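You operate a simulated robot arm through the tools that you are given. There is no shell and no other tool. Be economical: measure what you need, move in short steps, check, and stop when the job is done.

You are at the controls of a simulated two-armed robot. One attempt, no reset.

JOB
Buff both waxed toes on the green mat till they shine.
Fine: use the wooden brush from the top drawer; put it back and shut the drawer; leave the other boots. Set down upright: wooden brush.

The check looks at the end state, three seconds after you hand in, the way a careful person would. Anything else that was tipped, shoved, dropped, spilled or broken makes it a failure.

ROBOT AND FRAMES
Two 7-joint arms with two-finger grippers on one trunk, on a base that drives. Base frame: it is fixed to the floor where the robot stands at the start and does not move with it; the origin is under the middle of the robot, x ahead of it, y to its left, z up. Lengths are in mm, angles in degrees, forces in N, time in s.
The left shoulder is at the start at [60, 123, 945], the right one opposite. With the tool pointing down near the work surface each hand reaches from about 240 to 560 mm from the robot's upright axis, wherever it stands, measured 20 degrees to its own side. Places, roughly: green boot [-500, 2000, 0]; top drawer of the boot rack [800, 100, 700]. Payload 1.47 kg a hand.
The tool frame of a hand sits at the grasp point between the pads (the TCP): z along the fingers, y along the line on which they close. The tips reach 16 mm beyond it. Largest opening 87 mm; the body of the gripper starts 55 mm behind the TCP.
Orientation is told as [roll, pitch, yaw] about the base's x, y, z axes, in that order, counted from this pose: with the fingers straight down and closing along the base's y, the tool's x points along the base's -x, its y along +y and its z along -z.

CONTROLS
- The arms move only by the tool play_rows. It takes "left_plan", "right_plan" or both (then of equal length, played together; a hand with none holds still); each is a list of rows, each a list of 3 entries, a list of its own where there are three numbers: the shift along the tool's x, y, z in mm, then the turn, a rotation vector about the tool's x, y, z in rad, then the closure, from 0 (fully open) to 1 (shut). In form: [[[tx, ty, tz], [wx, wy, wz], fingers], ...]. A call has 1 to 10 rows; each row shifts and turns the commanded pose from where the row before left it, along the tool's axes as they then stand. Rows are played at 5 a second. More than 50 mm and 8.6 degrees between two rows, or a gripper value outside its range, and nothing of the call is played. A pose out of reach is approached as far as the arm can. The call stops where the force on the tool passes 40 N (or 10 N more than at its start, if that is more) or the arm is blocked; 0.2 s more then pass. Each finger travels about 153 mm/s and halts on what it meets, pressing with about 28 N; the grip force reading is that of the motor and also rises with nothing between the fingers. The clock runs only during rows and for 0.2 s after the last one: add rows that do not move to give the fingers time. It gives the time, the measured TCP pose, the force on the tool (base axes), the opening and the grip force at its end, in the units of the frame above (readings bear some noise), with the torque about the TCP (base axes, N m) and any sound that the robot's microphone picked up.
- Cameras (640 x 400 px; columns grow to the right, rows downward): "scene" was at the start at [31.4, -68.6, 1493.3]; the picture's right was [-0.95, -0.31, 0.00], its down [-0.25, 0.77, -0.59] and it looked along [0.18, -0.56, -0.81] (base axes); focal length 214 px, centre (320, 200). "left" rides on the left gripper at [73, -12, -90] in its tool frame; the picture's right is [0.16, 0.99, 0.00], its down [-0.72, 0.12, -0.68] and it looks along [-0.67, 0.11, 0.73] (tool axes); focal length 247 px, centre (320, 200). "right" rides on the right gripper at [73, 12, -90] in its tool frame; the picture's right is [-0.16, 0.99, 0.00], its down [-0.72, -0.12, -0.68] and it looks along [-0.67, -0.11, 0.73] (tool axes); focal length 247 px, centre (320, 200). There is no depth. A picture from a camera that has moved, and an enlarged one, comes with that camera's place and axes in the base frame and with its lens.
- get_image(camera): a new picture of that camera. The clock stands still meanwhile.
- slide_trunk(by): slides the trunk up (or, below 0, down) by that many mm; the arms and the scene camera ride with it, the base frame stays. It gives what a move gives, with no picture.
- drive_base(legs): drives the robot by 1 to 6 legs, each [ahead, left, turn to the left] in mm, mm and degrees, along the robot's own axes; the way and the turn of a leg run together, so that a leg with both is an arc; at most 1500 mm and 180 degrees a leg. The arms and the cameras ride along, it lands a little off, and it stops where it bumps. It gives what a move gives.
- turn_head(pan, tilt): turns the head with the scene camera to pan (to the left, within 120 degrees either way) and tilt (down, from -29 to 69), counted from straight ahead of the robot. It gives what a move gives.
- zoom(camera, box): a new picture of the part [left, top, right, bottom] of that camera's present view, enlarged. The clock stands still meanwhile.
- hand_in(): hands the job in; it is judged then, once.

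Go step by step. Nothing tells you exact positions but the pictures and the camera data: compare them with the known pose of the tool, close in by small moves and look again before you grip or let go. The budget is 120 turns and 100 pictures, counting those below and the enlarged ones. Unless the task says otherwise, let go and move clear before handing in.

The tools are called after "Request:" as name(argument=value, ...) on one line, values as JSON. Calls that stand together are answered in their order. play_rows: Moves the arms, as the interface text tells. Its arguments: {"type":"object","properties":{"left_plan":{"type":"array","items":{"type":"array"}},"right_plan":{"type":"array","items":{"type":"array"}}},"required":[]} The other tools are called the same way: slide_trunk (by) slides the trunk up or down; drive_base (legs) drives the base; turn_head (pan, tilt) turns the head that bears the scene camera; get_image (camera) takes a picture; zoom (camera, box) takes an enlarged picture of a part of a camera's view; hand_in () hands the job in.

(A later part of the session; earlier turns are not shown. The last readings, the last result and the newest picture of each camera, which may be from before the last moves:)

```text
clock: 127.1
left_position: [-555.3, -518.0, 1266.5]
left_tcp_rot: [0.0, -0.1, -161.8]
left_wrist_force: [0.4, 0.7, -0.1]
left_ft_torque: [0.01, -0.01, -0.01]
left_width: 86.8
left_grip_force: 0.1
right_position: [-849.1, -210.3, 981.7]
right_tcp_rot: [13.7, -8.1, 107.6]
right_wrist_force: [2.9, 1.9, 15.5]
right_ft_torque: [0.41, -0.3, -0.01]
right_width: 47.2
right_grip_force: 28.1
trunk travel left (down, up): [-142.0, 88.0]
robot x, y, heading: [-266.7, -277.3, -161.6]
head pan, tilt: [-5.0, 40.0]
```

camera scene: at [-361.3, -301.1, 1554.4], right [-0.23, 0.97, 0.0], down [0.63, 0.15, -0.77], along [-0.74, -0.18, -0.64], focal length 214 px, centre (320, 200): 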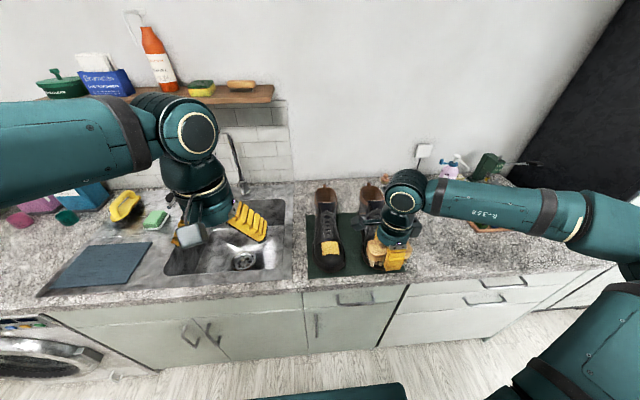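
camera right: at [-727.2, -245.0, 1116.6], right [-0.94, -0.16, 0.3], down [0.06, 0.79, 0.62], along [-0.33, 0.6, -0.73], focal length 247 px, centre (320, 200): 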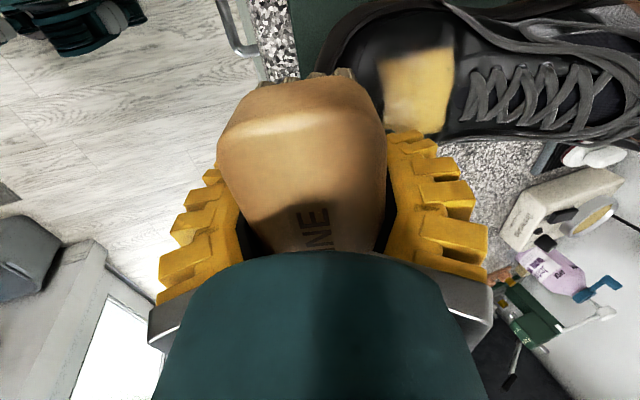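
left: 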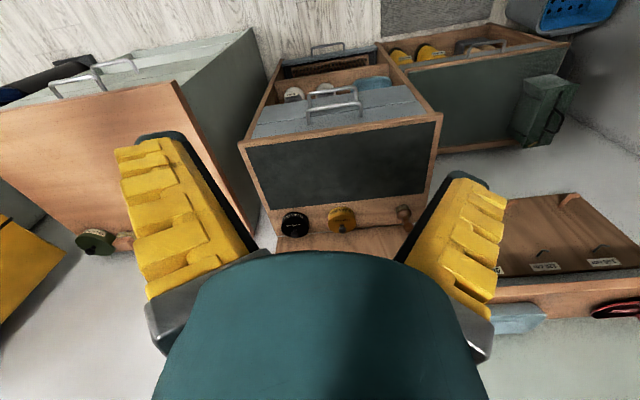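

Contact on the left-rolled pose is 15 N. I do pull strokes here, shifting left, then inspect.

Request:
play_rows(right_plan=[[[6, 0, 0], [0, 0, 0], 1], [[0, -8, 0], [0, 0, 0], 1], [[0, -8, 0], [0, 0, 0], 1], [[0, 8, -1], [0, 0, 0], 1], [[6, 8, 0], [0, 0, 0], 1], [[0, 2, 1], [0, 0, 0], 1], [[0, -8, 0], [0, 0, 0], 1], [[0, -8, 0], [0, 0, 0], 1], [[0, 8, 0], [0, 0, 0], 1], [[0, 8, 0], [0, 0, 0], 1]])

Request:
play_rows(right_plan=[[[0, -3, -10], [0, 0.07, 0], 1], [[0, -15, -40], [0, 0.07, 0], 1], [[0, -48, -5], [0, 0, 0], 1], [[-15, -25, 0], [0, 0, 0], 1]])

Request:
zoom(camera="right", box=[300, 0, 640, 210])

Request:
zoom(camera="scene", box=[290, 160, 450, 280])

```text
clock: 129.3
left_position: [-554.7, -517.9, 1267.1]
left_tcp_rot: [-0.1, 0.0, -161.6]
left_wrist_force: [0.8, 0.4, 1.1]
left_ft_torque: [-0.05, -0.01, 0.01]
left_width: 87.0
left_grip_force: 0.0
right_position: [-842.5, -222.1, 978.7]
right_tcp_rot: [13.4, -8.1, 107.5]
right_wrist_force: [11.9, 2.8, 10.2]
right_ft_torque: [0.38, -0.24, -0.35]
right_width: 47.1
right_grip_force: 27.9
trunk travel left (down, up): [-142.0, 88.0]
robot x, y, heading: [-265.1, -277.3, -161.6]
head pan, tilt: [-5.0, 40.0]
```

```text
clock: 130.3
left_position: [-557.7, -517.8, 1266.9]
left_tcp_rot: [0.0, -0.1, -161.7]
left_wrist_force: [0.2, -0.6, -0.3]
left_ft_torque: [-0.01, 0.03, 0.0]
left_width: 86.7
left_grip_force: 0.0
right_position: [-753.4, -176.8, 1010.6]
right_tcp_rot: [13.3, -0.2, 109.5]
right_wrist_force: [-0.3, 0.1, -1.6]
right_ft_torque: [-0.03, 0.02, -0.01]
right_width: 46.9
right_grip_force: 28.0
trunk travel left (down, up): [-142.0, 88.0]
robot x, y, heading: [-265.6, -280.4, -161.6]
head pan, tilt: [-5.0, 40.0]
```

```text
1.88 times, centred on (470, 105) of right
camera zoom: at [-720.3, -243.8, 1100.8], right [-0.96, -0.17, 0.23], down [0.01, 0.77, 0.64], along [-0.29, 0.61, -0.74], focal length 465 px, centre (38, 379)
```

zoom: 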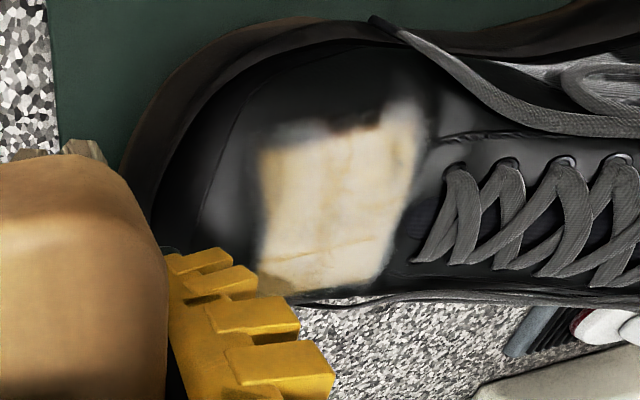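

```text
3.33 times, centred on (370, 220) of scene
camera zoom: at [-359.8, -300.1, 1554.6], right [-0.23, 0.97, 0.0], down [0.63, 0.15, -0.77], along [-0.75, -0.18, -0.64], focal length 715 px, centre (153, 133)
```

zoom: 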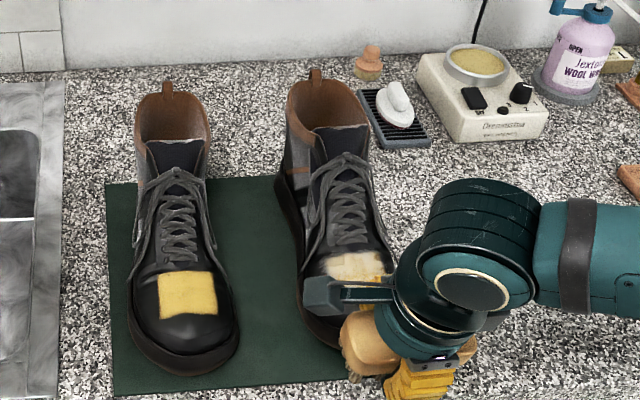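

The right toe shines all over now. I lift a bit and drive 170 mm left to bring the same posture to the left boot.

Request:
play_rows(right_plan=[[[0, 0, -20], [0, 0, 0], 1]])

Request:
drive_base(legs=[[0, 168, 0]])

Request:
zoom(camera="right", box=[300, 0, 640, 210])

Request:
zoom(camera="scene", box=[310, 150, 510, 275])

```text
clock: 130.7
left_position: [-555.7, -518.9, 1266.6]
left_tcp_rot: [-0.1, -0.1, -161.7]
left_wrist_force: [0.9, -0.3, -0.2]
left_ft_torque: [0.02, 0.02, 0.0]
left_width: 87.2
left_grip_force: 0.0
right_position: [-747.6, -176.7, 1031.9]
right_tcp_rot: [13.4, -0.3, 109.6]
right_wrist_force: [0.3, 0.5, -0.4]
right_ft_torque: [0.0, 0.03, 0.0]
right_width: 47.1
right_grip_force: 27.8
trunk travel left (down, up): [-142.0, 88.0]
robot x, y, heading: [-267.1, -281.1, -161.7]
head pan, tilt: [-5.0, 40.0]
```

```text
clock: 132.8
left_position: [-504.2, -677.3, 1266.7]
left_tcp_rot: [0.0, 0.1, -161.7]
left_wrist_force: [-0.7, -0.5, -0.8]
left_ft_torque: [0.04, -0.01, -0.03]
left_width: 86.9
left_grip_force: 0.1
right_position: [-697.6, -335.9, 1031.3]
right_tcp_rot: [13.5, -0.3, 109.6]
right_wrist_force: [-0.1, -1.1, -0.6]
right_ft_torque: [0.01, 0.0, -0.03]
right_width: 46.9
right_grip_force: 28.1
trunk travel left (down, up): [-142.0, 88.0]
robot x, y, heading: [-216.5, -435.2, -161.6]
head pan, tilt: [-5.0, 40.0]
```

```text
1.88 times, centred on (470, 105) of right
camera zoom: at [-664.1, -401.3, 1121.1], right [-0.96, -0.17, 0.23], down [0.01, 0.77, 0.64], along [-0.29, 0.61, -0.73], focal length 465 px, centre (38, 379)
```

zoom: 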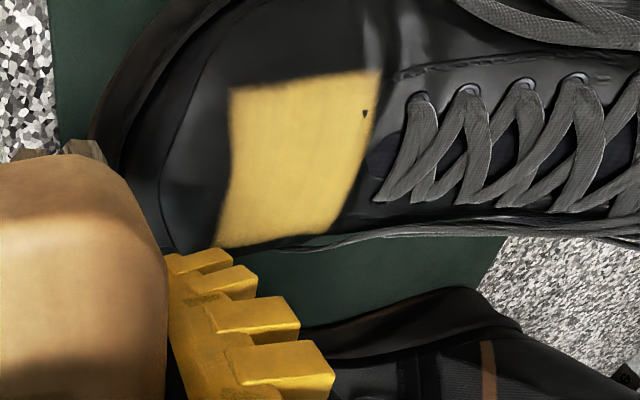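

```text
3.20 times, centred on (410, 212) of scene
camera zoom: at [-307.9, -459.0, 1554.5], right [-0.23, 0.97, 0.0], down [0.63, 0.15, -0.77], along [-0.75, -0.18, -0.64], focal length 686 px, centre (32, 160)
```

zoom: 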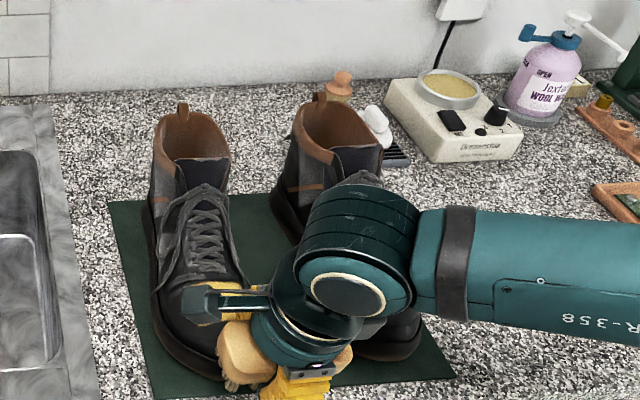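

The left patch is at (-808,-374,~965), just as expected. I bring the brush over it and step down to contact.

Request:
play_rows(right_plan=[[[2, 45, 10], [0, 0, 0], 1], [[0, 45, 12], [0, 0, 0], 1], [[0, 4, 20], [0, 0, 0], 1], [[0, 0, 20], [0, 0, 0], 1]])

Request:
play_rows(right_plan=[[[0, 0, 2], [0, 0, 0], 1], [[0, 0, 2], [0, 0, 0], 1]])

Request:
play_rows(right_plan=[[[0, 0, 2], [0, 0, 0], 1], [[0, 0, 0], [0, 0, 0], 1]])

```text
clock: 133.8
left_position: [-505.1, -677.2, 1266.2]
left_tcp_rot: [0.0, 0.0, -161.8]
left_wrist_force: [1.0, -0.7, 1.6]
left_ft_torque: [0.0, -0.03, -0.02]
left_width: 86.9
left_grip_force: 0.0
right_position: [-796.2, -373.6, 993.3]
right_tcp_rot: [13.4, -0.2, 109.6]
right_wrist_force: [0.1, -0.4, -1.3]
right_ft_torque: [0.02, 0.0, 0.0]
right_width: 46.6
right_grip_force: 27.7
trunk travel left (down, up): [-142.0, 88.0]
robot x, y, heading: [-214.2, -432.0, -161.9]
head pan, tilt: [-5.0, 40.0]
```

```text
clock: 134.4
left_position: [-505.1, -675.7, 1266.4]
left_tcp_rot: [0.0, 0.0, -161.8]
left_wrist_force: [1.0, -0.3, 0.2]
left_ft_torque: [0.02, 0.02, 0.0]
left_width: 87.0
left_grip_force: 0.0
right_position: [-797.8, -372.6, 988.7]
right_tcp_rot: [13.3, -0.3, 109.5]
right_wrist_force: [0.8, -0.8, 0.4]
right_ft_torque: [0.01, 0.02, 0.01]
right_width: 46.4
right_grip_force: 28.2
trunk travel left (down, up): [-142.0, 88.0]
robot x, y, heading: [-213.6, -434.8, -161.8]
head pan, tilt: [-5.0, 40.0]
```

```text
clock: 135.0
left_position: [-504.4, -676.9, 1266.1]
left_tcp_rot: [0.0, 0.0, -161.6]
left_wrist_force: [-0.5, -0.1, -0.7]
left_ft_torque: [0.01, -0.02, -0.01]
left_width: 86.9
left_grip_force: 0.0
right_position: [-797.6, -373.1, 986.9]
right_tcp_rot: [13.4, -0.3, 109.6]
right_wrist_force: [-0.5, 0.5, -0.3]
right_ft_torque: [0.0, -0.01, -0.05]
right_width: 46.8
right_grip_force: 27.9
trunk travel left (down, up): [-142.0, 88.0]
robot x, y, heading: [-215.8, -436.1, -161.8]
head pan, tilt: [-5.0, 40.0]
```

Request:
play_rows(right_plan=[[[0, 0, 2], [0, 0, 0], 1], [[0, 0, 0], [0, 0, 0], 1]])

Request:
play_rows(right_plan=[[[0, 0, 1.5], [0, 0, 0], 1], [[0, 0, 0], [0, 0, 0], 1]])

```text
clock: 135.6
left_position: [-505.5, -677.1, 1266.9]
left_tcp_rot: [0.0, 0.0, -161.7]
left_wrist_force: [0.0, 0.5, -0.5]
left_ft_torque: [0.01, 0.01, -0.01]
left_width: 86.7
left_grip_force: 0.1
right_position: [-798.0, -373.0, 984.9]
right_tcp_rot: [13.5, -0.1, 109.5]
right_wrist_force: [-0.8, -0.9, -1.0]
right_ft_torque: [0.01, -0.01, 0.03]
right_width: 46.7
right_grip_force: 28.3
trunk travel left (down, up): [-142.0, 88.0]
robot x, y, heading: [-214.1, -435.9, -161.8]
head pan, tilt: [-5.0, 40.0]
```

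```text
clock: 136.2
left_position: [-504.5, -677.1, 1266.5]
left_tcp_rot: [0.0, 0.0, -161.8]
left_wrist_force: [-0.4, 1.1, 0.4]
left_ft_torque: [-0.02, 0.0, 0.01]
left_width: 86.8
left_grip_force: 0.1
right_position: [-797.7, -373.6, 984.6]
right_tcp_rot: [13.5, -0.2, 109.5]
right_wrist_force: [0.2, 0.3, 6.3]
right_ft_torque: [0.01, -0.17, 0.02]
right_width: 47.0
right_grip_force: 28.0
trunk travel left (down, up): [-142.0, 88.0]
robot x, y, heading: [-213.6, -438.0, -161.7]
head pan, tilt: [-5.0, 40.0]
```

Contact at ~7 N. I rub with the sideways raster that worked on the first boot.

Request:
play_rows(right_plan=[[[12, 0, 0.7], [0, 0, 0], 1], [[-12, 4, 0], [0, 0, 0], 1], [[-12, 0, 0], [0, 0, 0], 1], [[12, 4, 0], [0, 0, 0], 1], [[12, 0, 0], [0, 0, 0], 1], [[-12, 4, 0], [0, 0, 0], 1], [[-12, 0, 0], [0, 0, 0], 1], [[12, -4, 0], [0, 0, 0], 1], [[12, 0, 0], [0, 0, 0], 1], [[-12, -4, 0], [0, 0, 0], 1]])

Request:
play_rows(right_plan=[[[-12, -4, 0.5], [0, 0, 0], 1], [[12, -4, 0], [0, 0, 0], 1], [[12, 0, 0], [0, 0, 0], 1], [[-12, -4, 0], [0, 0, 0], 1], [[-12, 0, 0], [0, 0, 0], 1], [[12, 4, 0], [0, 0, 0], 1], [[12, 4, 0], [0, 0, 0], 1], [[-12, 4, 0], [0, 0, 0], 1], [[-12, 4, 0], [0, 0, 0], 1], [[12, 0, 0], [0, 0, 0], 1]])

Request:
play_rows(right_plan=[[[12, 4, 0.5], [0, 0, 0], 1], [[-12, 3, 0], [0, 0, 0], 1], [[-12, 0, 0], [0, 0, 0], 1], [[12, 0, 0], [0, 0, 0], 1], [[12, 0, 0], [0, 0, 0], 1], [[-12, -4, 0], [0, 0, 0], 1], [[-12, 0, 0], [0, 0, 0], 1], [[12, -4, 0], [0, 0, 0], 1]])

```text
clock: 137.3
left_position: [-503.2, -675.3, 1266.6]
left_tcp_rot: [-0.2, -0.1, -161.8]
left_wrist_force: [0.2, -0.3, -0.3]
left_ft_torque: [0.03, 0.03, -0.01]
left_width: 87.2
left_grip_force: 0.1
right_position: [-805.7, -373.6, 986.2]
right_tcp_rot: [13.5, -1.1, 108.8]
right_wrist_force: [4.3, 10.5, 9.7]
right_ft_torque: [0.38, -0.3, 0.16]
right_width: 47.1
right_grip_force: 28.1
trunk travel left (down, up): [-142.0, 88.0]
robot x, y, heading: [-215.5, -438.5, -161.8]
head pan, tilt: [-5.0, 40.0]
stopped in row 5 (right hand): the force on the tool passed its limit at 50 N (the readings are from after the stop); the commanded pose is now the measured one
```

```text
clock: 138.1
left_position: [-504.7, -675.3, 1264.9]
left_tcp_rot: [-0.1, -0.2, -162.0]
left_wrist_force: [0.2, -0.2, -0.3]
left_ft_torque: [0.02, 0.0, -0.01]
left_width: 87.1
left_grip_force: 0.0
right_position: [-801.0, -368.0, 983.6]
right_tcp_rot: [13.8, -1.7, 108.6]
right_wrist_force: [3.5, 10.3, 10.6]
right_ft_torque: [0.38, -0.24, 0.24]
right_width: 47.3
right_grip_force: 28.1
trunk travel left (down, up): [-142.0, 88.0]
robot x, y, heading: [-216.1, -437.4, -162.0]
head pan, tilt: [-5.0, 40.0]
stopped in row 3 (right hand): the force on the tool passed its limit at 48 N (the readings are from after the stop); the commanded pose is now the measured one
```

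```text
clock: 139.8
left_position: [-504.2, -673.5, 1267.3]
left_tcp_rot: [0.0, 0.0, -161.9]
left_wrist_force: [0.1, 0.7, -0.4]
left_ft_torque: [-0.03, -0.01, 0.01]
left_width: 87.0
left_grip_force: 0.0
right_position: [-802.2, -368.5, 983.3]
right_tcp_rot: [13.8, -1.5, 108.4]
right_wrist_force: [-4.1, 8.9, 13.5]
right_ft_torque: [0.4, -0.2, 0.26]
right_width: 47.1
right_grip_force: 28.5
trunk travel left (down, up): [-142.0, 88.0]
robot x, y, heading: [-215.6, -438.6, -161.9]
head pan, tilt: [-5.0, 40.0]
```

The hand meets resistance when moving left. I lift a few mm and look.

Request:
play_rows(right_plan=[[[0, -3, -6], [0, 0, 0], 1], [[0, 0, 0], [0, 0, 0], 1]])

Request:
zoom(camera="scene", box=[310, 150, 470, 260])

Request:
get_image(camera="right")

```text
clock: 140.4
left_position: [-505.7, -674.7, 1266.6]
left_tcp_rot: [0.0, 0.0, -161.8]
left_wrist_force: [0.0, -0.5, 0.1]
left_ft_torque: [0.01, -0.02, -0.02]
left_width: 87.0
left_grip_force: 0.0
right_position: [-798.7, -369.6, 988.0]
right_tcp_rot: [13.8, -1.4, 108.6]
right_wrist_force: [-0.2, -0.7, -1.3]
right_ft_torque: [0.03, 0.02, -0.01]
right_width: 47.1
right_grip_force: 27.9
trunk travel left (down, up): [-142.0, 88.0]
robot x, y, heading: [-212.7, -438.5, -161.7]
head pan, tilt: [-5.0, 40.0]
```

```text
3.64 times, centred on (390, 205) of scene
camera zoom: at [-308.7, -457.7, 1554.5], right [-0.23, 0.97, 0.0], down [0.63, 0.15, -0.77], along [-0.75, -0.17, -0.64], focal length 780 px, centre (66, 182)
```

zoom: 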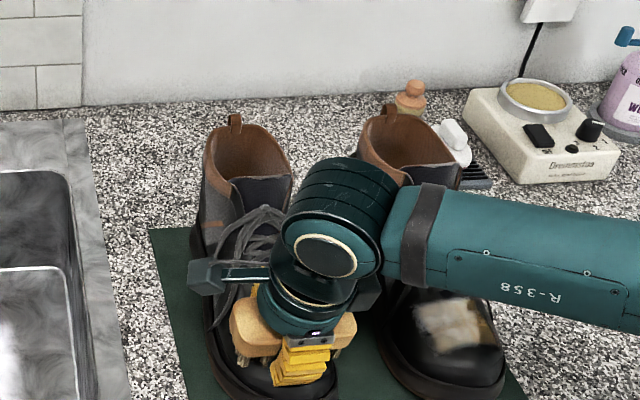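

```text
21 pictures are left
camera right: at [-763.9, -437.3, 1076.4], right [-0.96, -0.16, 0.24], down [0.03, 0.76, 0.65], along [-0.29, 0.63, -0.72], focal length 247 px, centre (320, 200)
```

right: 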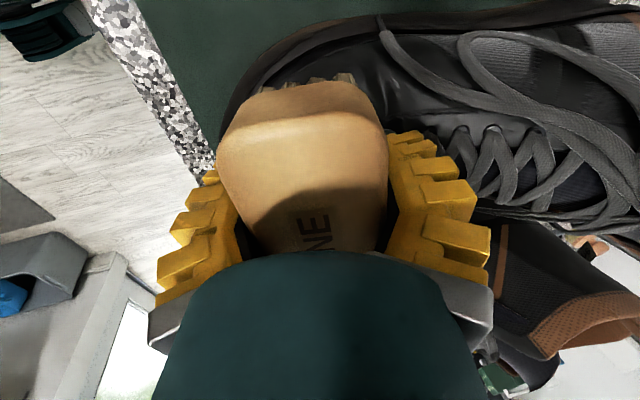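

Nothing is trapped; the rear finger likely grazed the lace edge when sweeping left. I use fore-aft pull strokes instead, keeping a bit nearer to me.

Request:
play_rows(right_plan=[[[0, 6, 0], [0, 0, 0], 1], [[0, 0, 4], [0, 0, 0], 1], [[0, -7, 0.5], [0, 0, 0], 1], [[0, -7, 0], [0, 0, 0], 1], [[0, -6, 0], [0, 0, 0], 1], [[0, 10, -1], [0, 0, 0], 1], [[0, 10, 0], [0, 0, 0], 1], [[0, -7, 1], [0, 0, 0], 1], [[0, -7, 0], [0, 0, 0], 1], [[0, -6, 0], [0, 0, 0], 1]])

Request:
play_rows(right_plan=[[[5, 10, -1], [0, -0.04, 0], 1], [[0, 10, 0], [0, -0.04, 0], 1], [[0, -7, 1], [0, 0, 0], 1], [[0, -7, 0], [0, 0, 0], 1], [[0, -6, 0], [0, 0, 0], 1], [[0, 10, 0], [0, 0, 0], 1], [[0, 10, 0], [0, 0, 0], 1], [[0, -7, 0.5], [0, 0, 0], 1], [[0, -7, 0], [0, 0, 0], 1], [[0, -6, 0], [0, 0, 0], 1]])

Request:
play_rows(right_plan=[[[-5, 10, -0.5], [0, 0.06, 0], 1], [[-5, 10, 0], [0, 0.06, 0], 1], [[0, -7, 0.5], [0, 0.04, 0], 1], [[0, -7, 0], [0, 0, 0], 1], [[0, -6, 0], [0, 0, 0], 1], [[0, 10, 0], [0, 0, 0], 1], [[0, 10, 0], [0, 0, 0], 1], [[0, -7, 0], [0, 0, 0], 1], [[0, -7, 0], [0, 0, 0], 1], [[0, -6, 0], [0, 0, 0], 1]])

```text
clock: 142.7
left_position: [-505.9, -674.7, 1267.1]
left_tcp_rot: [0.0, -0.1, -161.8]
left_wrist_force: [0.0, 0.5, 0.1]
left_ft_torque: [-0.04, 0.03, 0.0]
left_width: 86.9
left_grip_force: 0.1
right_position: [-785.3, -364.6, 980.8]
right_tcp_rot: [13.8, -1.6, 108.6]
right_wrist_force: [-1.8, 0.9, 8.6]
right_ft_torque: [0.13, -0.17, 0.11]
right_width: 47.3
right_grip_force: 28.1
trunk travel left (down, up): [-142.0, 88.0]
robot x, y, heading: [-213.2, -433.8, -161.9]
head pan, tilt: [-5.0, 40.0]
```

```text
clock: 144.8
left_position: [-505.4, -676.3, 1266.0]
left_tcp_rot: [-0.1, -0.1, -161.8]
left_wrist_force: [0.0, 0.4, -0.3]
left_ft_torque: [0.01, 0.01, -0.01]
left_width: 86.9
left_grip_force: 0.0
right_position: [-783.4, -369.9, 979.4]
right_tcp_rot: [13.9, -5.8, 107.6]
right_wrist_force: [-0.1, -6.0, 13.8]
right_ft_torque: [0.16, -0.27, -0.14]
right_width: 47.5
right_grip_force: 28.1
trunk travel left (down, up): [-142.0, 88.0]
robot x, y, heading: [-216.3, -435.8, -161.6]
head pan, tilt: [-5.0, 40.0]
```

```text
clock: 147.1
left_position: [-506.0, -675.6, 1266.4]
left_tcp_rot: [0.1, 0.0, -161.8]
left_wrist_force: [0.3, 0.1, -0.6]
left_ft_torque: [-0.02, -0.01, 0.02]
left_width: 87.1
left_grip_force: 0.1
right_position: [-787.4, -359.8, 980.6]
right_tcp_rot: [13.9, 3.0, 109.7]
right_wrist_force: [0.3, -1.6, -0.7]
right_ft_torque: [0.03, 0.0, -0.01]
right_width: 47.3
right_grip_force: 28.1
trunk travel left (down, up): [-142.0, 88.0]
robot x, y, heading: [-211.5, -436.5, -161.8]
head pan, tilt: [-5.0, 40.0]
```

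The strokes went through with 8–14 N. I lift off and inspect the left patch.

Request:
play_rows(right_plan=[[[0, -3, -10], [0, -0.05, 0], 1], [[0, -15, -40], [0, 0, 0], 1], [[0, -48, -5], [0, 0, 0], 1], [[0, -25, 0], [0, 0, 0], 1]])

Request:
zoom(camera="right", box=[300, 0, 640, 210])

```text
clock: 148.1
left_position: [-505.1, -674.4, 1265.9]
left_tcp_rot: [0.0, 0.1, -161.7]
left_wrist_force: [-0.5, 0.9, 0.5]
left_ft_torque: [0.01, 0.0, -0.02]
left_width: 87.2
left_grip_force: 0.0
right_position: [-692.0, -327.7, 1015.3]
right_tcp_rot: [13.8, 0.3, 109.0]
right_wrist_force: [0.3, -0.5, -1.4]
right_ft_torque: [0.01, 0.03, 0.0]
right_width: 47.0
right_grip_force: 27.6
trunk travel left (down, up): [-142.0, 88.0]
robot x, y, heading: [-216.7, -436.4, -161.9]
head pan, tilt: [-5.0, 40.0]
```

```text
1.88 times, centred on (470, 105) of right
camera zoom: at [-659.3, -391.9, 1104.9], right [-0.96, -0.16, 0.23], down [0.02, 0.78, 0.63], along [-0.28, 0.61, -0.74], focal length 465 px, centre (38, 379)
```

zoom: 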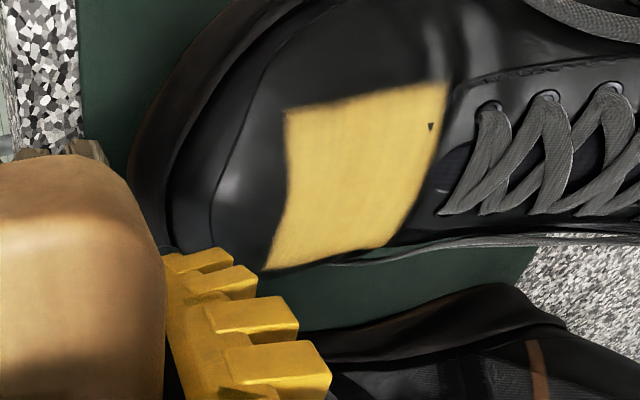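

No wax came off: my strokes lay ~15 mm too near me compared with the first boot. I go back with the brush further forward, over the patch centre, and feel for contact.

Request:
play_rows(right_plan=[[[0, 45, 8], [0, 0, 0], 1], [[0, 45, 8], [0, 0, 0], 1], [[0, 30, 8], [0, 0, 0], 1], [[0, 0, 20], [0, 0, 0], 1], [[0, 0, 8], [0, 0, 0], 1]])

Request:
play_rows(right_plan=[[[0, 0, 2.5], [0, 0, 0], 1], [[0, 0, 0], [0, 0, 0], 1]])

Request:
play_rows(right_plan=[[[0, 0, 2], [0, 0, 0], 1], [[0, 0, 0], [0, 0, 0], 1]])

```text
clock: 149.2
left_position: [-505.5, -674.7, 1266.1]
left_tcp_rot: [0.0, -0.1, -161.9]
left_wrist_force: [0.7, -0.2, -0.2]
left_ft_torque: [-0.01, -0.01, 0.03]
left_width: 86.8
left_grip_force: 0.1
right_position: [-814.2, -369.2, 989.9]
right_tcp_rot: [13.8, 0.1, 109.1]
right_wrist_force: [0.2, -0.1, -0.8]
right_ft_torque: [-0.07, -0.01, 0.02]
right_width: 47.1
right_grip_force: 28.3
trunk travel left (down, up): [-142.0, 88.0]
robot x, y, heading: [-213.4, -436.0, -161.9]
head pan, tilt: [-5.0, 40.0]
```

```text
clock: 149.8
left_position: [-506.8, -675.2, 1265.4]
left_tcp_rot: [0.0, 0.0, -161.9]
left_wrist_force: [0.7, 0.5, 0.8]
left_ft_torque: [-0.01, 0.01, 0.01]
left_width: 87.2
left_grip_force: 0.0
right_position: [-814.8, -369.9, 986.7]
right_tcp_rot: [13.9, 0.3, 109.0]
right_wrist_force: [1.1, 0.2, -0.8]
right_ft_torque: [0.0, 0.04, -0.05]
right_width: 47.2
right_grip_force: 28.3
trunk travel left (down, up): [-142.0, 88.0]
robot x, y, heading: [-212.9, -438.7, -161.8]
head pan, tilt: [-5.0, 40.0]
```

```text
clock: 150.4
left_position: [-504.3, -675.4, 1266.3]
left_tcp_rot: [-0.1, -0.1, -161.8]
left_wrist_force: [-0.5, -0.1, 0.1]
left_ft_torque: [-0.01, -0.01, -0.02]
left_width: 86.8
left_grip_force: 0.1
right_position: [-813.6, -369.6, 987.0]
right_tcp_rot: [13.9, 0.2, 109.0]
right_wrist_force: [5.6, 1.3, 7.0]
right_ft_torque: [0.05, 0.3, -0.07]
right_width: 46.9
right_grip_force: 28.2
trunk travel left (down, up): [-142.0, 88.0]
robot x, y, heading: [-214.1, -440.7, -162.0]
head pan, tilt: [-5.0, 40.0]
```

Here the rear finger just touches the laces, which shows the forward limit. I back off 6 mm, add 2° tilt, and do light sideways strokes on the patch's middle.

Request:
play_rows(right_plan=[[[0, -6, -2], [-0.04, 0, 0], 1], [[0, 0, 1], [0, 0, 0], 1]])

Request:
play_rows(right_plan=[[[0, 0, 1.5], [0, 0, 0], 1], [[0, 0, 0], [0, 0, 0], 1]])

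Request:
play_rows(right_plan=[[[0, 0, 1.5], [0, 0, 0], 1], [[0, 0, 0], [0, 0, 0], 1]])

```text
clock: 151.1
left_position: [-505.3, -676.1, 1267.3]
left_tcp_rot: [0.0, -0.1, -161.8]
left_wrist_force: [-0.2, -0.6, 0.2]
left_ft_torque: [-0.04, -0.01, 0.0]
left_width: 86.9
left_grip_force: 0.0
right_position: [-809.8, -367.4, 986.5]
right_tcp_rot: [16.3, 0.2, 108.8]
right_wrist_force: [-2.2, 2.8, 9.3]
right_ft_torque: [0.2, -0.19, 0.01]
right_width: 47.0
right_grip_force: 28.3
trunk travel left (down, up): [-142.0, 88.0]
robot x, y, heading: [-211.7, -438.9, -162.1]
head pan, tilt: [-5.0, 40.0]
```

```text
clock: 151.7
left_position: [-503.6, -675.1, 1267.0]
left_tcp_rot: [-0.1, -0.2, -161.9]
left_wrist_force: [-0.2, -0.7, 0.5]
left_ft_torque: [0.0, 0.0, -0.01]
left_width: 86.9
left_grip_force: 0.0
right_position: [-807.9, -366.6, 985.8]
right_tcp_rot: [16.3, 0.1, 109.1]
right_wrist_force: [-3.6, 7.3, 31.4]
right_ft_torque: [0.61, -0.52, -0.12]
right_width: 47.2
right_grip_force: 28.4
trunk travel left (down, up): [-142.0, 88.0]
robot x, y, heading: [-212.6, -438.5, -161.9]
head pan, tilt: [-5.0, 40.0]
```

```text
clock: 152.3
left_position: [-503.6, -674.9, 1266.1]
left_tcp_rot: [-0.1, -0.1, -161.9]
left_wrist_force: [0.2, -0.5, -0.2]
left_ft_torque: [-0.01, 0.05, -0.03]
left_width: 86.8
left_grip_force: 0.1
right_position: [-807.8, -367.3, 987.1]
right_tcp_rot: [16.5, 0.1, 109.1]
right_wrist_force: [7.5, 4.0, 17.2]
right_ft_torque: [0.34, -0.52, 0.12]
right_width: 47.4
right_grip_force: 28.3
trunk travel left (down, up): [-142.0, 88.0]
robot x, y, heading: [-217.9, -434.8, -162.3]
head pan, tilt: [-5.0, 40.0]
stopped in row 2 (right hand): the force on the tool passed its limit at 47 N (the readings are from after the stop); the commanded pose is now the measured one
```

Bristle contact now (a bit strong at 17 N). I ease 1.5 mm and rub sideways gently.

Request:
play_rows(right_plan=[[[0, 0, -1.5], [0, 0, 0], 1], [[-10, 0, 0], [0, 0, 0], 1], [[-10, 0, 0], [0, 0, 0], 1], [[10, 0, 0], [0, 0, 0], 1], [[10, 0, 0], [0, 0, 0], 1], [[-10, 0, 0], [0, 0, 0], 1], [[-10, 0, 0], [0, 0, 0], 1], [[10, -2, 0], [0, 0, 0], 1], [[10, 0, 0], [0, 0, 0], 1]])

Request:
play_rows(right_plan=[[[8, 0, 0], [0, 0, 0], 1], [[-8, -3, 0], [0, 0, 0], 1], [[-10, 0, 0], [0, 0, 0], 1], [[-8, 0, 0], [0, 0, 0], 1], [[8, 0, 0], [0, 0, 0], 1], [[10, 0, 0], [0, 0, 0], 1], [[-10, 3, 0], [0, 0, 0], 1], [[-8, 0, 0], [0, 0, 0], 1], [[10, 3, 0], [0, 0, 0], 1], [[8, 0, 0], [0, 0, 0], 1]])

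Request:
zoom(camera="scene", box=[310, 150, 470, 260])

```text
clock: 153.5
left_position: [-504.9, -674.0, 1266.5]
left_tcp_rot: [-0.1, -0.2, -162.0]
left_wrist_force: [-0.2, -0.1, 0.4]
left_ft_torque: [0.0, 0.01, 0.02]
left_width: 87.1
left_grip_force: 0.0
right_position: [-813.3, -355.2, 986.4]
right_tcp_rot: [16.5, -0.9, 108.2]
right_wrist_force: [6.6, 11.6, 10.2]
right_ft_torque: [0.3, -0.36, 0.14]
right_width: 47.6
right_grip_force: 28.1
trunk travel left (down, up): [-142.0, 88.0]
robot x, y, heading: [-213.6, -430.0, -162.1]
head pan, tilt: [-5.0, 40.0]
stopped in row 5 (right hand): the force on the tool passed its limit at 47 N (the readings are from after the stop); the commanded pose is now the measured one
```

```text
clock: 155.7
left_position: [-505.3, -671.2, 1266.6]
left_tcp_rot: [-0.1, -0.1, -162.0]
left_wrist_force: [-0.2, 0.4, 0.0]
left_ft_torque: [-0.01, 0.02, -0.03]
left_width: 86.9
left_grip_force: 0.0
right_position: [-817.0, -353.5, 985.6]
right_tcp_rot: [16.6, -0.9, 108.1]
right_wrist_force: [-1.6, 18.1, 19.0]
right_ft_torque: [0.67, -0.39, 0.37]
right_width: 46.9
right_grip_force: 28.4
trunk travel left (down, up): [-142.0, 88.0]
robot x, y, heading: [-214.2, -436.3, -162.1]
head pan, tilt: [-5.0, 40.0]
```

```text
3.64 times, centred on (390, 205) of scene
camera zoom: at [-307.1, -454.7, 1554.7], right [-0.22, 0.97, 0.0], down [0.63, 0.14, -0.77], along [-0.75, -0.17, -0.64], focal length 780 px, centre (66, 182)
```

zoom: 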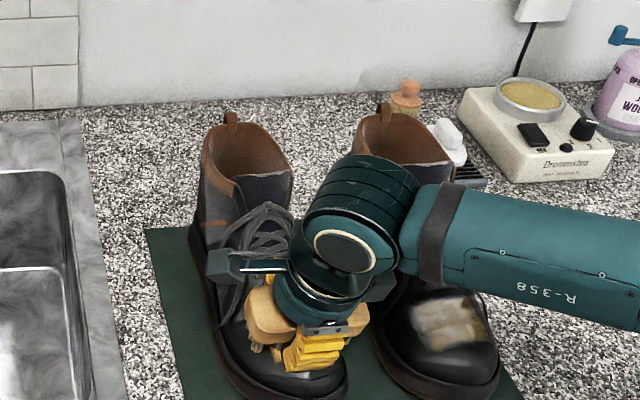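

The bristles drag with friction (high pressure), not an obstacle. I lift off to see whether the wax is responding.

Request:
play_rows(right_plan=[[[0, -3, -10], [0, 0, 0], 1], [[0, -20, -35], [0, 0, 0], 1], [[0, -48, -5], [0, 0, 0], 1], [[0, -25, 0], [0, 0, 0], 1]])

Request:
zoom(camera="right", box=[300, 0, 640, 210])

```text
clock: 156.7
left_position: [-506.3, -672.8, 1266.3]
left_tcp_rot: [0.0, -0.2, -162.0]
left_wrist_force: [-0.2, 0.1, -0.2]
left_ft_torque: [-0.01, 0.01, 0.02]
left_width: 87.2
left_grip_force: 0.0
right_position: [-714.4, -326.2, 1007.4]
right_tcp_rot: [16.4, -0.6, 108.5]
right_wrist_force: [1.0, 0.6, -0.8]
right_ft_torque: [-0.02, 0.02, 0.01]
right_width: 46.9
right_grip_force: 28.3
trunk travel left (down, up): [-142.0, 88.0]
robot x, y, heading: [-213.1, -433.5, -162.2]
head pan, tilt: [-5.0, 40.0]
```

```text
1.88 times, centred on (470, 105) of right
camera zoom: at [-677.8, -390.6, 1096.5], right [-0.95, -0.15, 0.28], down [0.06, 0.78, 0.63], along [-0.31, 0.61, -0.73], focal length 465 px, centre (38, 379)
```

zoom: 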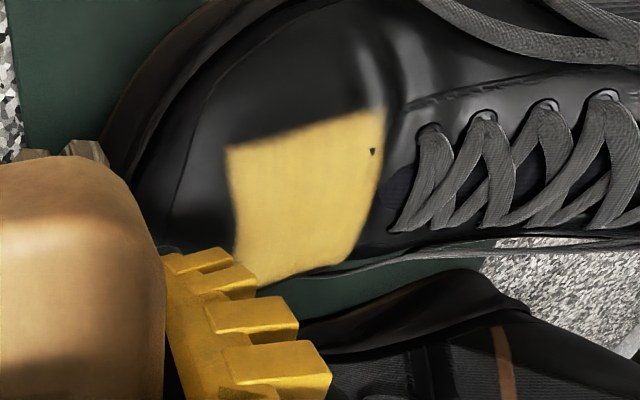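

I see: under heavy pressure the boot rode along with the brush, so nothing rubbed; on the first boot light pressure (~2–6 N) did the work. I come back with a light touch.

Request:
play_rows(right_plan=[[[0, 40, 5], [0.06, -0.04, 0], 1], [[-2, 45, 8], [0, 0, 0], 1], [[0, 12, 10], [0, 0, 0], 1], [[0, 0, 10], [0, 0, 0], 1]])

Request:
play_rows(right_plan=[[[0, 0, 2], [0, 0, 0], 1], [[0, 0, 0], [0, 0, 0], 1]])

Request:
play_rows(right_plan=[[[0, 0, 1.5], [0, 0, 0], 1], [[0, 0, 0], [0, 0, 0], 1]])

```text
clock: 157.7
left_position: [-506.0, -672.5, 1266.4]
left_tcp_rot: [0.0, -0.1, -162.0]
left_wrist_force: [0.7, -0.8, 0.1]
left_ft_torque: [0.01, 0.0, -0.03]
left_width: 86.8
left_grip_force: 0.0
right_position: [-813.6, -352.4, 1000.0]
right_tcp_rot: [13.0, -2.8, 107.8]
right_wrist_force: [-0.2, -0.8, -0.9]
right_ft_torque: [0.0, 0.0, 0.0]
right_width: 46.9
right_grip_force: 28.0
trunk travel left (down, up): [-142.0, 88.0]
robot x, y, heading: [-216.5, -435.3, -161.9]
head pan, tilt: [-5.0, 40.0]
```

```text
clock: 158.3
left_position: [-506.8, -673.8, 1265.0]
left_tcp_rot: [0.1, 0.1, -162.1]
left_wrist_force: [0.0, 0.5, 0.4]
left_ft_torque: [-0.03, 0.0, 0.03]
left_width: 87.2
left_grip_force: 0.0
right_position: [-813.3, -353.8, 997.2]
right_tcp_rot: [13.0, -2.8, 107.9]
right_wrist_force: [-0.2, 0.0, -1.0]
right_ft_torque: [-0.03, -0.02, 0.02]
right_width: 47.1
right_grip_force: 28.0
trunk travel left (down, up): [-142.0, 88.0]
robot x, y, heading: [-213.0, -439.8, -161.9]
head pan, tilt: [-5.0, 40.0]
```

```text
clock: 158.9
left_position: [-505.8, -673.0, 1265.9]
left_tcp_rot: [0.1, 0.0, -162.0]
left_wrist_force: [0.7, -0.3, 0.4]
left_ft_torque: [-0.02, 0.01, 0.01]
left_width: 86.9
left_grip_force: 0.0
right_position: [-813.6, -353.0, 994.1]
right_tcp_rot: [13.1, -3.0, 107.8]
right_wrist_force: [0.3, 0.5, -0.6]
right_ft_torque: [-0.01, 0.0, -0.01]
right_width: 47.1
right_grip_force: 28.1
trunk travel left (down, up): [-142.0, 88.0]
robot x, y, heading: [-212.4, -436.3, -162.0]
head pan, tilt: [-5.0, 40.0]
```

Request:
play_rows(right_plan=[[[0, -1, 3], [0, 0, 0], 1], [[0, 0, 2.5], [0, 0, 0], 1]])

Request:
play_rows(right_plan=[[[0, 0, 1.5], [0, 0, 0], 1], [[0, 0, 0], [0, 0, 0], 1]])

```text
clock: 159.5
left_position: [-506.2, -674.4, 1266.8]
left_tcp_rot: [-0.1, 0.1, -161.9]
left_wrist_force: [0.0, 0.5, 0.2]
left_ft_torque: [-0.02, -0.03, -0.03]
left_width: 86.7
left_grip_force: 0.1
right_position: [-813.6, -355.5, 989.5]
right_tcp_rot: [13.0, -2.8, 107.8]
right_wrist_force: [-0.4, -0.2, -1.5]
right_ft_torque: [0.01, 0.01, 0.0]
right_width: 47.1
right_grip_force: 27.5
trunk travel left (down, up): [-142.0, 88.0]
robot x, y, heading: [-215.4, -434.3, -162.0]
head pan, tilt: [-5.0, 40.0]
```

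```text
clock: 160.1
left_position: [-506.1, -674.0, 1265.9]
left_tcp_rot: [0.0, 0.0, -162.0]
left_wrist_force: [0.4, 0.4, -0.4]
left_ft_torque: [0.0, -0.01, -0.03]
left_width: 86.8
left_grip_force: 0.0
right_position: [-815.0, -355.7, 989.2]
right_tcp_rot: [13.1, -2.9, 107.7]
right_wrist_force: [0.9, -0.4, -0.8]
right_ft_torque: [-0.01, 0.02, 0.02]
right_width: 47.1
right_grip_force: 27.9
trunk travel left (down, up): [-142.0, 88.0]
robot x, y, heading: [-218.4, -434.6, -162.1]
head pan, tilt: [-5.0, 40.0]
```

Request:
play_rows(right_plan=[[[0, 0, 1.5], [0, 0, 0], 1], [[0, 0, 0], [0, 0, 0], 1]])

Request:
play_rows(right_plan=[[[10, 0, 0], [0, 0, 0], 1], [[-10, 0, 0], [0, 0, 0], 1], [[-10, 0, 0], [0, 0, 0], 1], [[10, 0, 0.3], [0, 0, 0], 1], [[10, 0, 0], [0, 0, 0], 1], [[-10, 0, 0], [0, 0, 0], 1], [[-10, 0, 0], [0, 0, 0], 1], [[10, 0, 0], [0, 0, 0], 1]])

```text
clock: 160.7
left_position: [-505.7, -674.9, 1266.1]
left_tcp_rot: [0.0, -0.1, -162.0]
left_wrist_force: [0.0, -0.2, 0.3]
left_ft_torque: [-0.02, 0.0, -0.01]
left_width: 87.0
left_grip_force: 0.1
right_position: [-814.2, -354.2, 986.2]
right_tcp_rot: [13.0, -2.9, 107.8]
right_wrist_force: [0.2, 0.4, -1.5]
right_ft_torque: [-0.01, -0.01, 0.0]
right_width: 46.8
right_grip_force: 27.9
trunk travel left (down, up): [-142.0, 88.0]
robot x, y, heading: [-217.4, -437.9, -161.9]
head pan, tilt: [-5.0, 40.0]
```

```text
clock: 162.5
left_position: [-505.8, -674.2, 1266.8]
left_tcp_rot: [0.0, 0.0, -161.9]
left_wrist_force: [-0.4, 0.4, 0.2]
left_ft_torque: [0.01, 0.03, 0.0]
left_width: 87.1
left_grip_force: 0.2
right_position: [-814.9, -352.5, 986.2]
right_tcp_rot: [13.0, -2.8, 107.9]
right_wrist_force: [0.2, -0.8, -0.8]
right_ft_torque: [0.01, 0.02, 0.05]
right_width: 47.1
right_grip_force: 27.9
trunk travel left (down, up): [-142.0, 88.0]
robot x, y, heading: [-213.9, -436.9, -162.1]
head pan, tilt: [-5.0, 40.0]
```

Not yet loaded. I lower by small steps and rub, watching for a light few-newton contact.

Request:
play_rows(right_plan=[[[0, 0, 1], [0, 0, 0], 1], [[0, 0, 0], [0, 0, 0], 1]])

Request:
play_rows(right_plan=[[[0, 0, 1], [0, 0, 0], 1], [[0, 0, 0], [0, 0, 0], 1]])

Request:
play_rows(right_plan=[[[10, 0, 0], [0, 0, 0], 1], [[-10, 0, 0], [0, 0, 0], 1], [[-10, 0, 0], [0, 0, 0], 1], [[10, 0, 0], [0, 0, 0], 1]])

```text
clock: 163.1
left_position: [-507.5, -673.9, 1266.4]
left_tcp_rot: [0.0, -0.1, -162.0]
left_wrist_force: [-0.2, 0.6, 0.0]
left_ft_torque: [0.02, -0.03, 0.04]
left_width: 86.9
left_grip_force: 0.2
right_position: [-815.2, -353.6, 985.7]
right_tcp_rot: [13.0, -2.9, 107.9]
right_wrist_force: [-0.1, -0.9, -0.4]
right_ft_torque: [-0.03, -0.01, -0.03]
right_width: 47.0
right_grip_force: 28.2
trunk travel left (down, up): [-142.0, 88.0]
robot x, y, heading: [-216.5, -435.0, -162.2]
head pan, tilt: [-5.0, 40.0]
```

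```text
clock: 163.7
left_position: [-505.9, -674.4, 1266.3]
left_tcp_rot: [0.1, 0.0, -161.9]
left_wrist_force: [0.9, 0.3, 0.2]
left_ft_torque: [0.06, 0.03, 0.02]
left_width: 87.1
left_grip_force: 0.1
right_position: [-815.5, -352.8, 985.6]
right_tcp_rot: [13.0, -2.8, 107.9]
right_wrist_force: [1.1, -1.4, 1.3]
right_ft_torque: [0.0, 0.07, 0.08]
right_width: 47.2
right_grip_force: 28.1
trunk travel left (down, up): [-142.0, 88.0]
robot x, y, heading: [-214.3, -438.0, -162.1]
head pan, tilt: [-5.0, 40.0]
```

```text
clock: 164.7
left_position: [-505.4, -673.9, 1266.4]
left_tcp_rot: [0.0, -0.1, -162.0]
left_wrist_force: [0.2, 0.2, -0.1]
left_ft_torque: [-0.01, -0.02, -0.01]
left_width: 87.0
left_grip_force: 0.1
right_position: [-816.0, -350.0, 985.2]
right_tcp_rot: [13.1, -2.9, 107.6]
right_wrist_force: [-0.5, 4.4, 4.8]
right_ft_torque: [-0.12, 0.09, -0.09]
right_width: 47.2
right_grip_force: 27.8
trunk travel left (down, up): [-142.0, 88.0]
robot x, y, heading: [-215.3, -438.6, -161.9]
head pan, tilt: [-5.0, 40.0]
```

Contact lies at the brush's left end (likely the lace loop). I level the roll and come 5 mm back, then touch again.

Request:
play_rows(right_plan=[[[-4, -5, -2], [0, 0.07, 0], 1], [[0, 0, 1], [0, 0, 0], 1]])

Request:
play_rows(right_plan=[[[0, 0, 1], [0, 0, 0], 1], [[0, 0, 0], [0, 0, 0], 1]])

Request:
play_rows(right_plan=[[[0, 0, 1], [0, 0, 0], 1], [[0, 0, 0], [0, 0, 0], 1]])

```text
clock: 165.3
left_position: [-506.7, -673.9, 1267.4]
left_tcp_rot: [0.0, 0.0, -162.0]
left_wrist_force: [0.5, 0.6, 1.0]
left_ft_torque: [0.01, 0.0, -0.02]
left_width: 87.2
left_grip_force: 0.1
right_position: [-811.6, -349.2, 985.1]
right_tcp_rot: [13.1, 1.2, 108.7]
right_wrist_force: [0.4, -0.1, -0.2]
right_ft_torque: [0.0, -0.01, -0.01]
right_width: 47.1
right_grip_force: 28.6
trunk travel left (down, up): [-142.0, 88.0]
robot x, y, heading: [-215.1, -434.9, -162.0]
head pan, tilt: [-5.0, 40.0]
```

```text
clock: 165.9
left_position: [-505.4, -673.0, 1265.9]
left_tcp_rot: [0.1, 0.0, -162.0]
left_wrist_force: [-0.3, 0.5, 0.0]
left_ft_torque: [-0.01, -0.05, 0.04]
left_width: 87.1
left_grip_force: 0.1
right_position: [-812.2, -348.6, 984.8]
right_tcp_rot: [13.1, 1.2, 108.7]
right_wrist_force: [2.0, 1.1, 1.3]
right_ft_torque: [0.0, 0.05, -0.02]
right_width: 47.2
right_grip_force: 27.7
trunk travel left (down, up): [-142.0, 88.0]
robot x, y, heading: [-219.0, -436.5, -162.1]
head pan, tilt: [-5.0, 40.0]
```

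```text
clock: 166.5
left_position: [-505.9, -674.0, 1266.0]
left_tcp_rot: [0.1, -0.1, -162.0]
left_wrist_force: [-0.2, -0.1, 0.5]
left_ft_torque: [-0.01, -0.02, -0.03]
left_width: 87.2
left_grip_force: 0.0
right_position: [-812.7, -349.7, 983.3]
right_tcp_rot: [13.2, 1.0, 108.7]
right_wrist_force: [0.9, 2.2, 8.4]
right_ft_torque: [0.03, 0.09, 0.0]
right_width: 47.3
right_grip_force: 28.3
trunk travel left (down, up): [-142.0, 88.0]
robot x, y, heading: [-212.1, -437.8, -161.9]
head pan, tilt: [-5.0, 40.0]
```

Now a central contact on the patch at ~9 N. I ease slightly and rub sideways in small sets.

Request:
play_rows(right_plan=[[[0, 0, -0.6], [0, 0, 0], 1], [[10, 0, 0], [0, 0, 0], 1], [[-10, 0, 0], [0, 0, 0], 1], [[-10, 0, 0], [0, 0, 0], 1], [[10, 0, 0], [0, 0, 0], 1], [[10, -2, 0], [0, 0, 0], 1], [[-10, 0, 0], [0, 0, 0], 1], [[-10, 0, 0], [0, 0, 0], 1], [[10, 0, 0], [0, 0, 0], 1]])

Request:
play_rows(right_plan=[[[10, -2, 0], [0, 0, 0], 1], [[-10, 0, 0], [0, 0, 0], 1], [[-10, 0, 0], [0, 0, 0], 1], [[10, -2, 0], [0, 0, 0], 1], [[10, 0, 0], [0, 0, 0], 1], [[-10, -2, 0], [0, 0, 0], 1], [[-10, 0, 0], [0, 0, 0], 1], [[10, 0, 0], [0, 0, 0], 1]])

Request:
play_rows(right_plan=[[[0, -3, -10], [0, 0, 0], 1], [[0, -20, -35], [0, 0, 0], 1], [[0, -48, -5], [0, 0, 0], 1], [[0, -25, 0], [0, 0, 0], 1]])

Request:
zoom(camera="right", box=[300, 0, 640, 210])

```text
clock: 168.5
left_position: [-505.5, -673.2, 1266.6]
left_tcp_rot: [0.0, -0.1, -162.1]
left_wrist_force: [-0.4, -0.2, -0.4]
left_ft_torque: [-0.03, 0.01, 0.0]
left_width: 87.0
left_grip_force: 0.1
right_position: [-810.5, -344.4, 983.5]
right_tcp_rot: [13.1, 1.0, 108.6]
right_wrist_force: [1.6, 5.2, 6.8]
right_ft_torque: [0.0, 0.16, -0.09]
right_width: 47.0
right_grip_force: 28.2
trunk travel left (down, up): [-142.0, 88.0]
robot x, y, heading: [-212.3, -436.1, -161.9]
head pan, tilt: [-5.0, 40.0]
```

```text
clock: 170.3
left_position: [-505.8, -671.6, 1266.9]
left_tcp_rot: [0.0, 0.0, -162.0]
left_wrist_force: [-0.3, -0.2, 0.2]
left_ft_torque: [0.02, 0.03, -0.01]
left_width: 86.9
left_grip_force: 0.0
right_position: [-806.2, -343.4, 981.9]
right_tcp_rot: [13.0, 0.9, 108.5]
right_wrist_force: [-1.8, 9.3, 14.9]
right_ft_torque: [0.05, 0.12, -0.05]
right_width: 47.5
right_grip_force: 27.9
trunk travel left (down, up): [-142.0, 88.0]
robot x, y, heading: [-213.5, -434.7, -161.8]
head pan, tilt: [-5.0, 40.0]
```

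```text
clock: 171.3
left_position: [-506.2, -673.8, 1266.2]
left_tcp_rot: [0.0, 0.0, -162.0]
left_wrist_force: [0.0, 0.6, -0.2]
left_ft_torque: [0.01, -0.01, -0.03]
left_width: 87.1
left_grip_force: 0.0
right_position: [-705.1, -313.4, 1010.5]
right_tcp_rot: [13.0, 1.1, 108.7]
right_wrist_force: [-1.1, -0.1, -1.5]
right_ft_torque: [0.02, 0.04, -0.02]
right_width: 47.3
right_grip_force: 28.3
trunk travel left (down, up): [-142.0, 88.0]
robot x, y, heading: [-215.6, -437.1, -161.8]
head pan, tilt: [-5.0, 40.0]
```

```text
1.88 times, centred on (470, 105) of right
camera zoom: at [-673.8, -377.1, 1102.1], right [-0.96, -0.15, 0.22], down [0.02, 0.78, 0.62], along [-0.27, 0.6, -0.75], focal length 465 px, centre (38, 379)
```

zoom: 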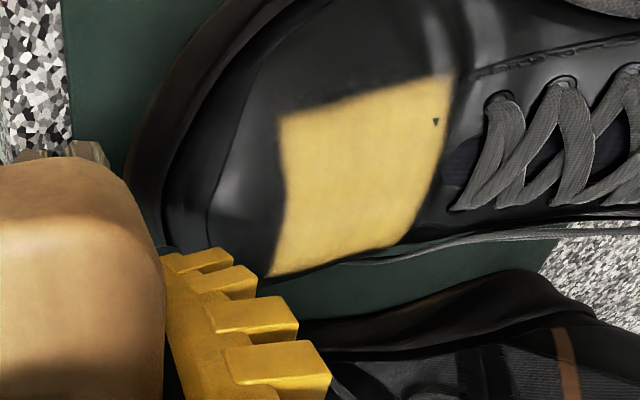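

It's starting to dull as the first one did before turning shiny, so it just needs more rubbing. I return to the same spot and keep going with light strokes.

Request:
play_rows(right_plan=[[[0, 45, 8], [0, 0, 0], 1], [[0, 45, 8], [0, 0, 0], 1], [[0, 15, 12], [0, 0, 0], 1], [[0, 0, 16], [0, 0, 0], 1], [[0, 0, 4], [0, 0, 0], 1]])

Request:
play_rows(right_plan=[[[0, 0, 1.5], [0, 0, 0], 1], [[0, 0, 0], [0, 0, 0], 1]])

Request:
play_rows(right_plan=[[[0, 0, 1], [0, 0, 0], 1], [[0, 0, 0], [0, 0, 0], 1]])

```text
clock: 172.5
left_position: [-504.9, -674.4, 1266.2]
left_tcp_rot: [0.0, 0.0, -161.9]
left_wrist_force: [0.5, 0.0, 0.8]
left_ft_torque: [0.0, 0.03, -0.03]
left_width: 86.8
left_grip_force: 0.0
right_position: [-812.1, -349.3, 984.9]
right_tcp_rot: [13.2, 1.0, 108.7]
right_wrist_force: [0.0, 0.2, -0.9]
right_ft_torque: [0.02, 0.0, -0.01]
right_width: 47.0
right_grip_force: 27.8
trunk travel left (down, up): [-142.0, 88.0]
robot x, y, heading: [-212.9, -439.8, -162.0]
head pan, tilt: [-5.0, 40.0]
```

```text
clock: 173.1
left_position: [-505.6, -673.7, 1265.6]
left_tcp_rot: [-0.1, 0.0, -162.0]
left_wrist_force: [0.6, -0.4, -0.5]
left_ft_torque: [-0.01, -0.01, -0.01]
left_width: 86.6
left_grip_force: 0.1
right_position: [-812.9, -348.8, 984.3]
right_tcp_rot: [13.1, 1.1, 108.8]
right_wrist_force: [1.0, 0.2, 2.3]
right_ft_torque: [-0.02, 0.08, 0.01]
right_width: 47.1
right_grip_force: 28.2
trunk travel left (down, up): [-142.0, 88.0]
robot x, y, heading: [-215.2, -435.9, -161.8]
head pan, tilt: [-5.0, 40.0]
```

```text
clock: 173.7
left_position: [-505.7, -673.1, 1266.9]
left_tcp_rot: [0.0, -0.1, -161.9]
left_wrist_force: [0.4, 0.7, 0.2]
left_ft_torque: [0.0, -0.02, 0.02]
left_width: 87.3
left_grip_force: 0.0
right_position: [-813.1, -348.3, 983.8]
right_tcp_rot: [13.2, 1.0, 108.7]
right_wrist_force: [3.9, 1.9, 6.4]
right_ft_torque: [-0.02, 0.17, 0.0]
right_width: 47.2
right_grip_force: 28.2
trunk travel left (down, up): [-142.0, 88.0]
robot x, y, heading: [-215.6, -435.9, -161.9]
head pan, tilt: [-5.0, 40.0]
```

The push-back shows that the rear finger touches the lace edge. I tilt more (20°) so the bristles lead, and move forward a little with a light touch.

Request:
play_rows(right_plan=[[[0, 0, -6], [-0.06, 0, 0], 1], [[0, 4, 0], [-0.06, 0, 0], 1], [[0, 4, 1], [0, 0, 0], 1], [[0, 0, 1], [0, 0, 0], 1]])

Request:
play_rows(right_plan=[[[0, 0, 1], [0, 0, 0], 1], [[0, 0, 0], [0, 0, 0], 1]])

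Request:
play_rows(right_plan=[[[0, 0, 1], [0, 0, 0], 1], [[0, 0, 0], [0, 0, 0], 1]])

```text
clock: 174.7
left_position: [-506.8, -672.9, 1266.0]
left_tcp_rot: [0.1, 0.0, -162.0]
left_wrist_force: [-0.2, -0.5, -0.4]
left_ft_torque: [-0.03, 0.0, -0.05]
left_width: 87.0
left_grip_force: 0.1
right_position: [-820.2, -351.2, 989.1]
right_tcp_rot: [19.9, 1.1, 108.8]
right_wrist_force: [-0.1, 1.7, 0.2]
right_ft_torque: [-0.05, -0.03, -0.01]
right_width: 47.3
right_grip_force: 27.9
trunk travel left (down, up): [-142.0, 88.0]
robot x, y, heading: [-214.4, -437.3, -161.9]
head pan, tilt: [-5.0, 40.0]
```

```text
clock: 175.3
left_position: [-504.7, -673.2, 1266.7]
left_tcp_rot: [0.0, 0.0, -162.1]
left_wrist_force: [0.6, -0.4, 0.6]
left_ft_torque: [0.02, 0.01, 0.01]
left_width: 86.7
left_grip_force: 0.1
right_position: [-820.3, -351.3, 988.3]
right_tcp_rot: [20.0, 1.0, 108.7]
right_wrist_force: [-0.8, 3.5, 7.5]
right_ft_torque: [0.2, -0.23, 0.0]
right_width: 47.3
right_grip_force: 28.8
trunk travel left (down, up): [-142.0, 88.0]
robot x, y, heading: [-215.0, -439.6, -161.9]
head pan, tilt: [-5.0, 40.0]
```

```text
clock: 175.9
left_position: [-505.2, -672.5, 1266.5]
left_tcp_rot: [0.0, -0.2, -161.9]
left_wrist_force: [0.5, -0.9, -0.2]
left_ft_torque: [0.01, -0.02, 0.02]
left_width: 86.8
left_grip_force: 0.1
right_position: [-820.1, -351.1, 989.0]
right_tcp_rot: [20.0, 0.9, 108.7]
right_wrist_force: [2.6, 5.2, 15.7]
right_ft_torque: [0.29, -0.45, 0.02]
right_width: 47.4
right_grip_force: 28.2
trunk travel left (down, up): [-142.0, 88.0]
robot x, y, heading: [-215.7, -433.7, -162.0]
head pan, tilt: [-5.0, 40.0]
```

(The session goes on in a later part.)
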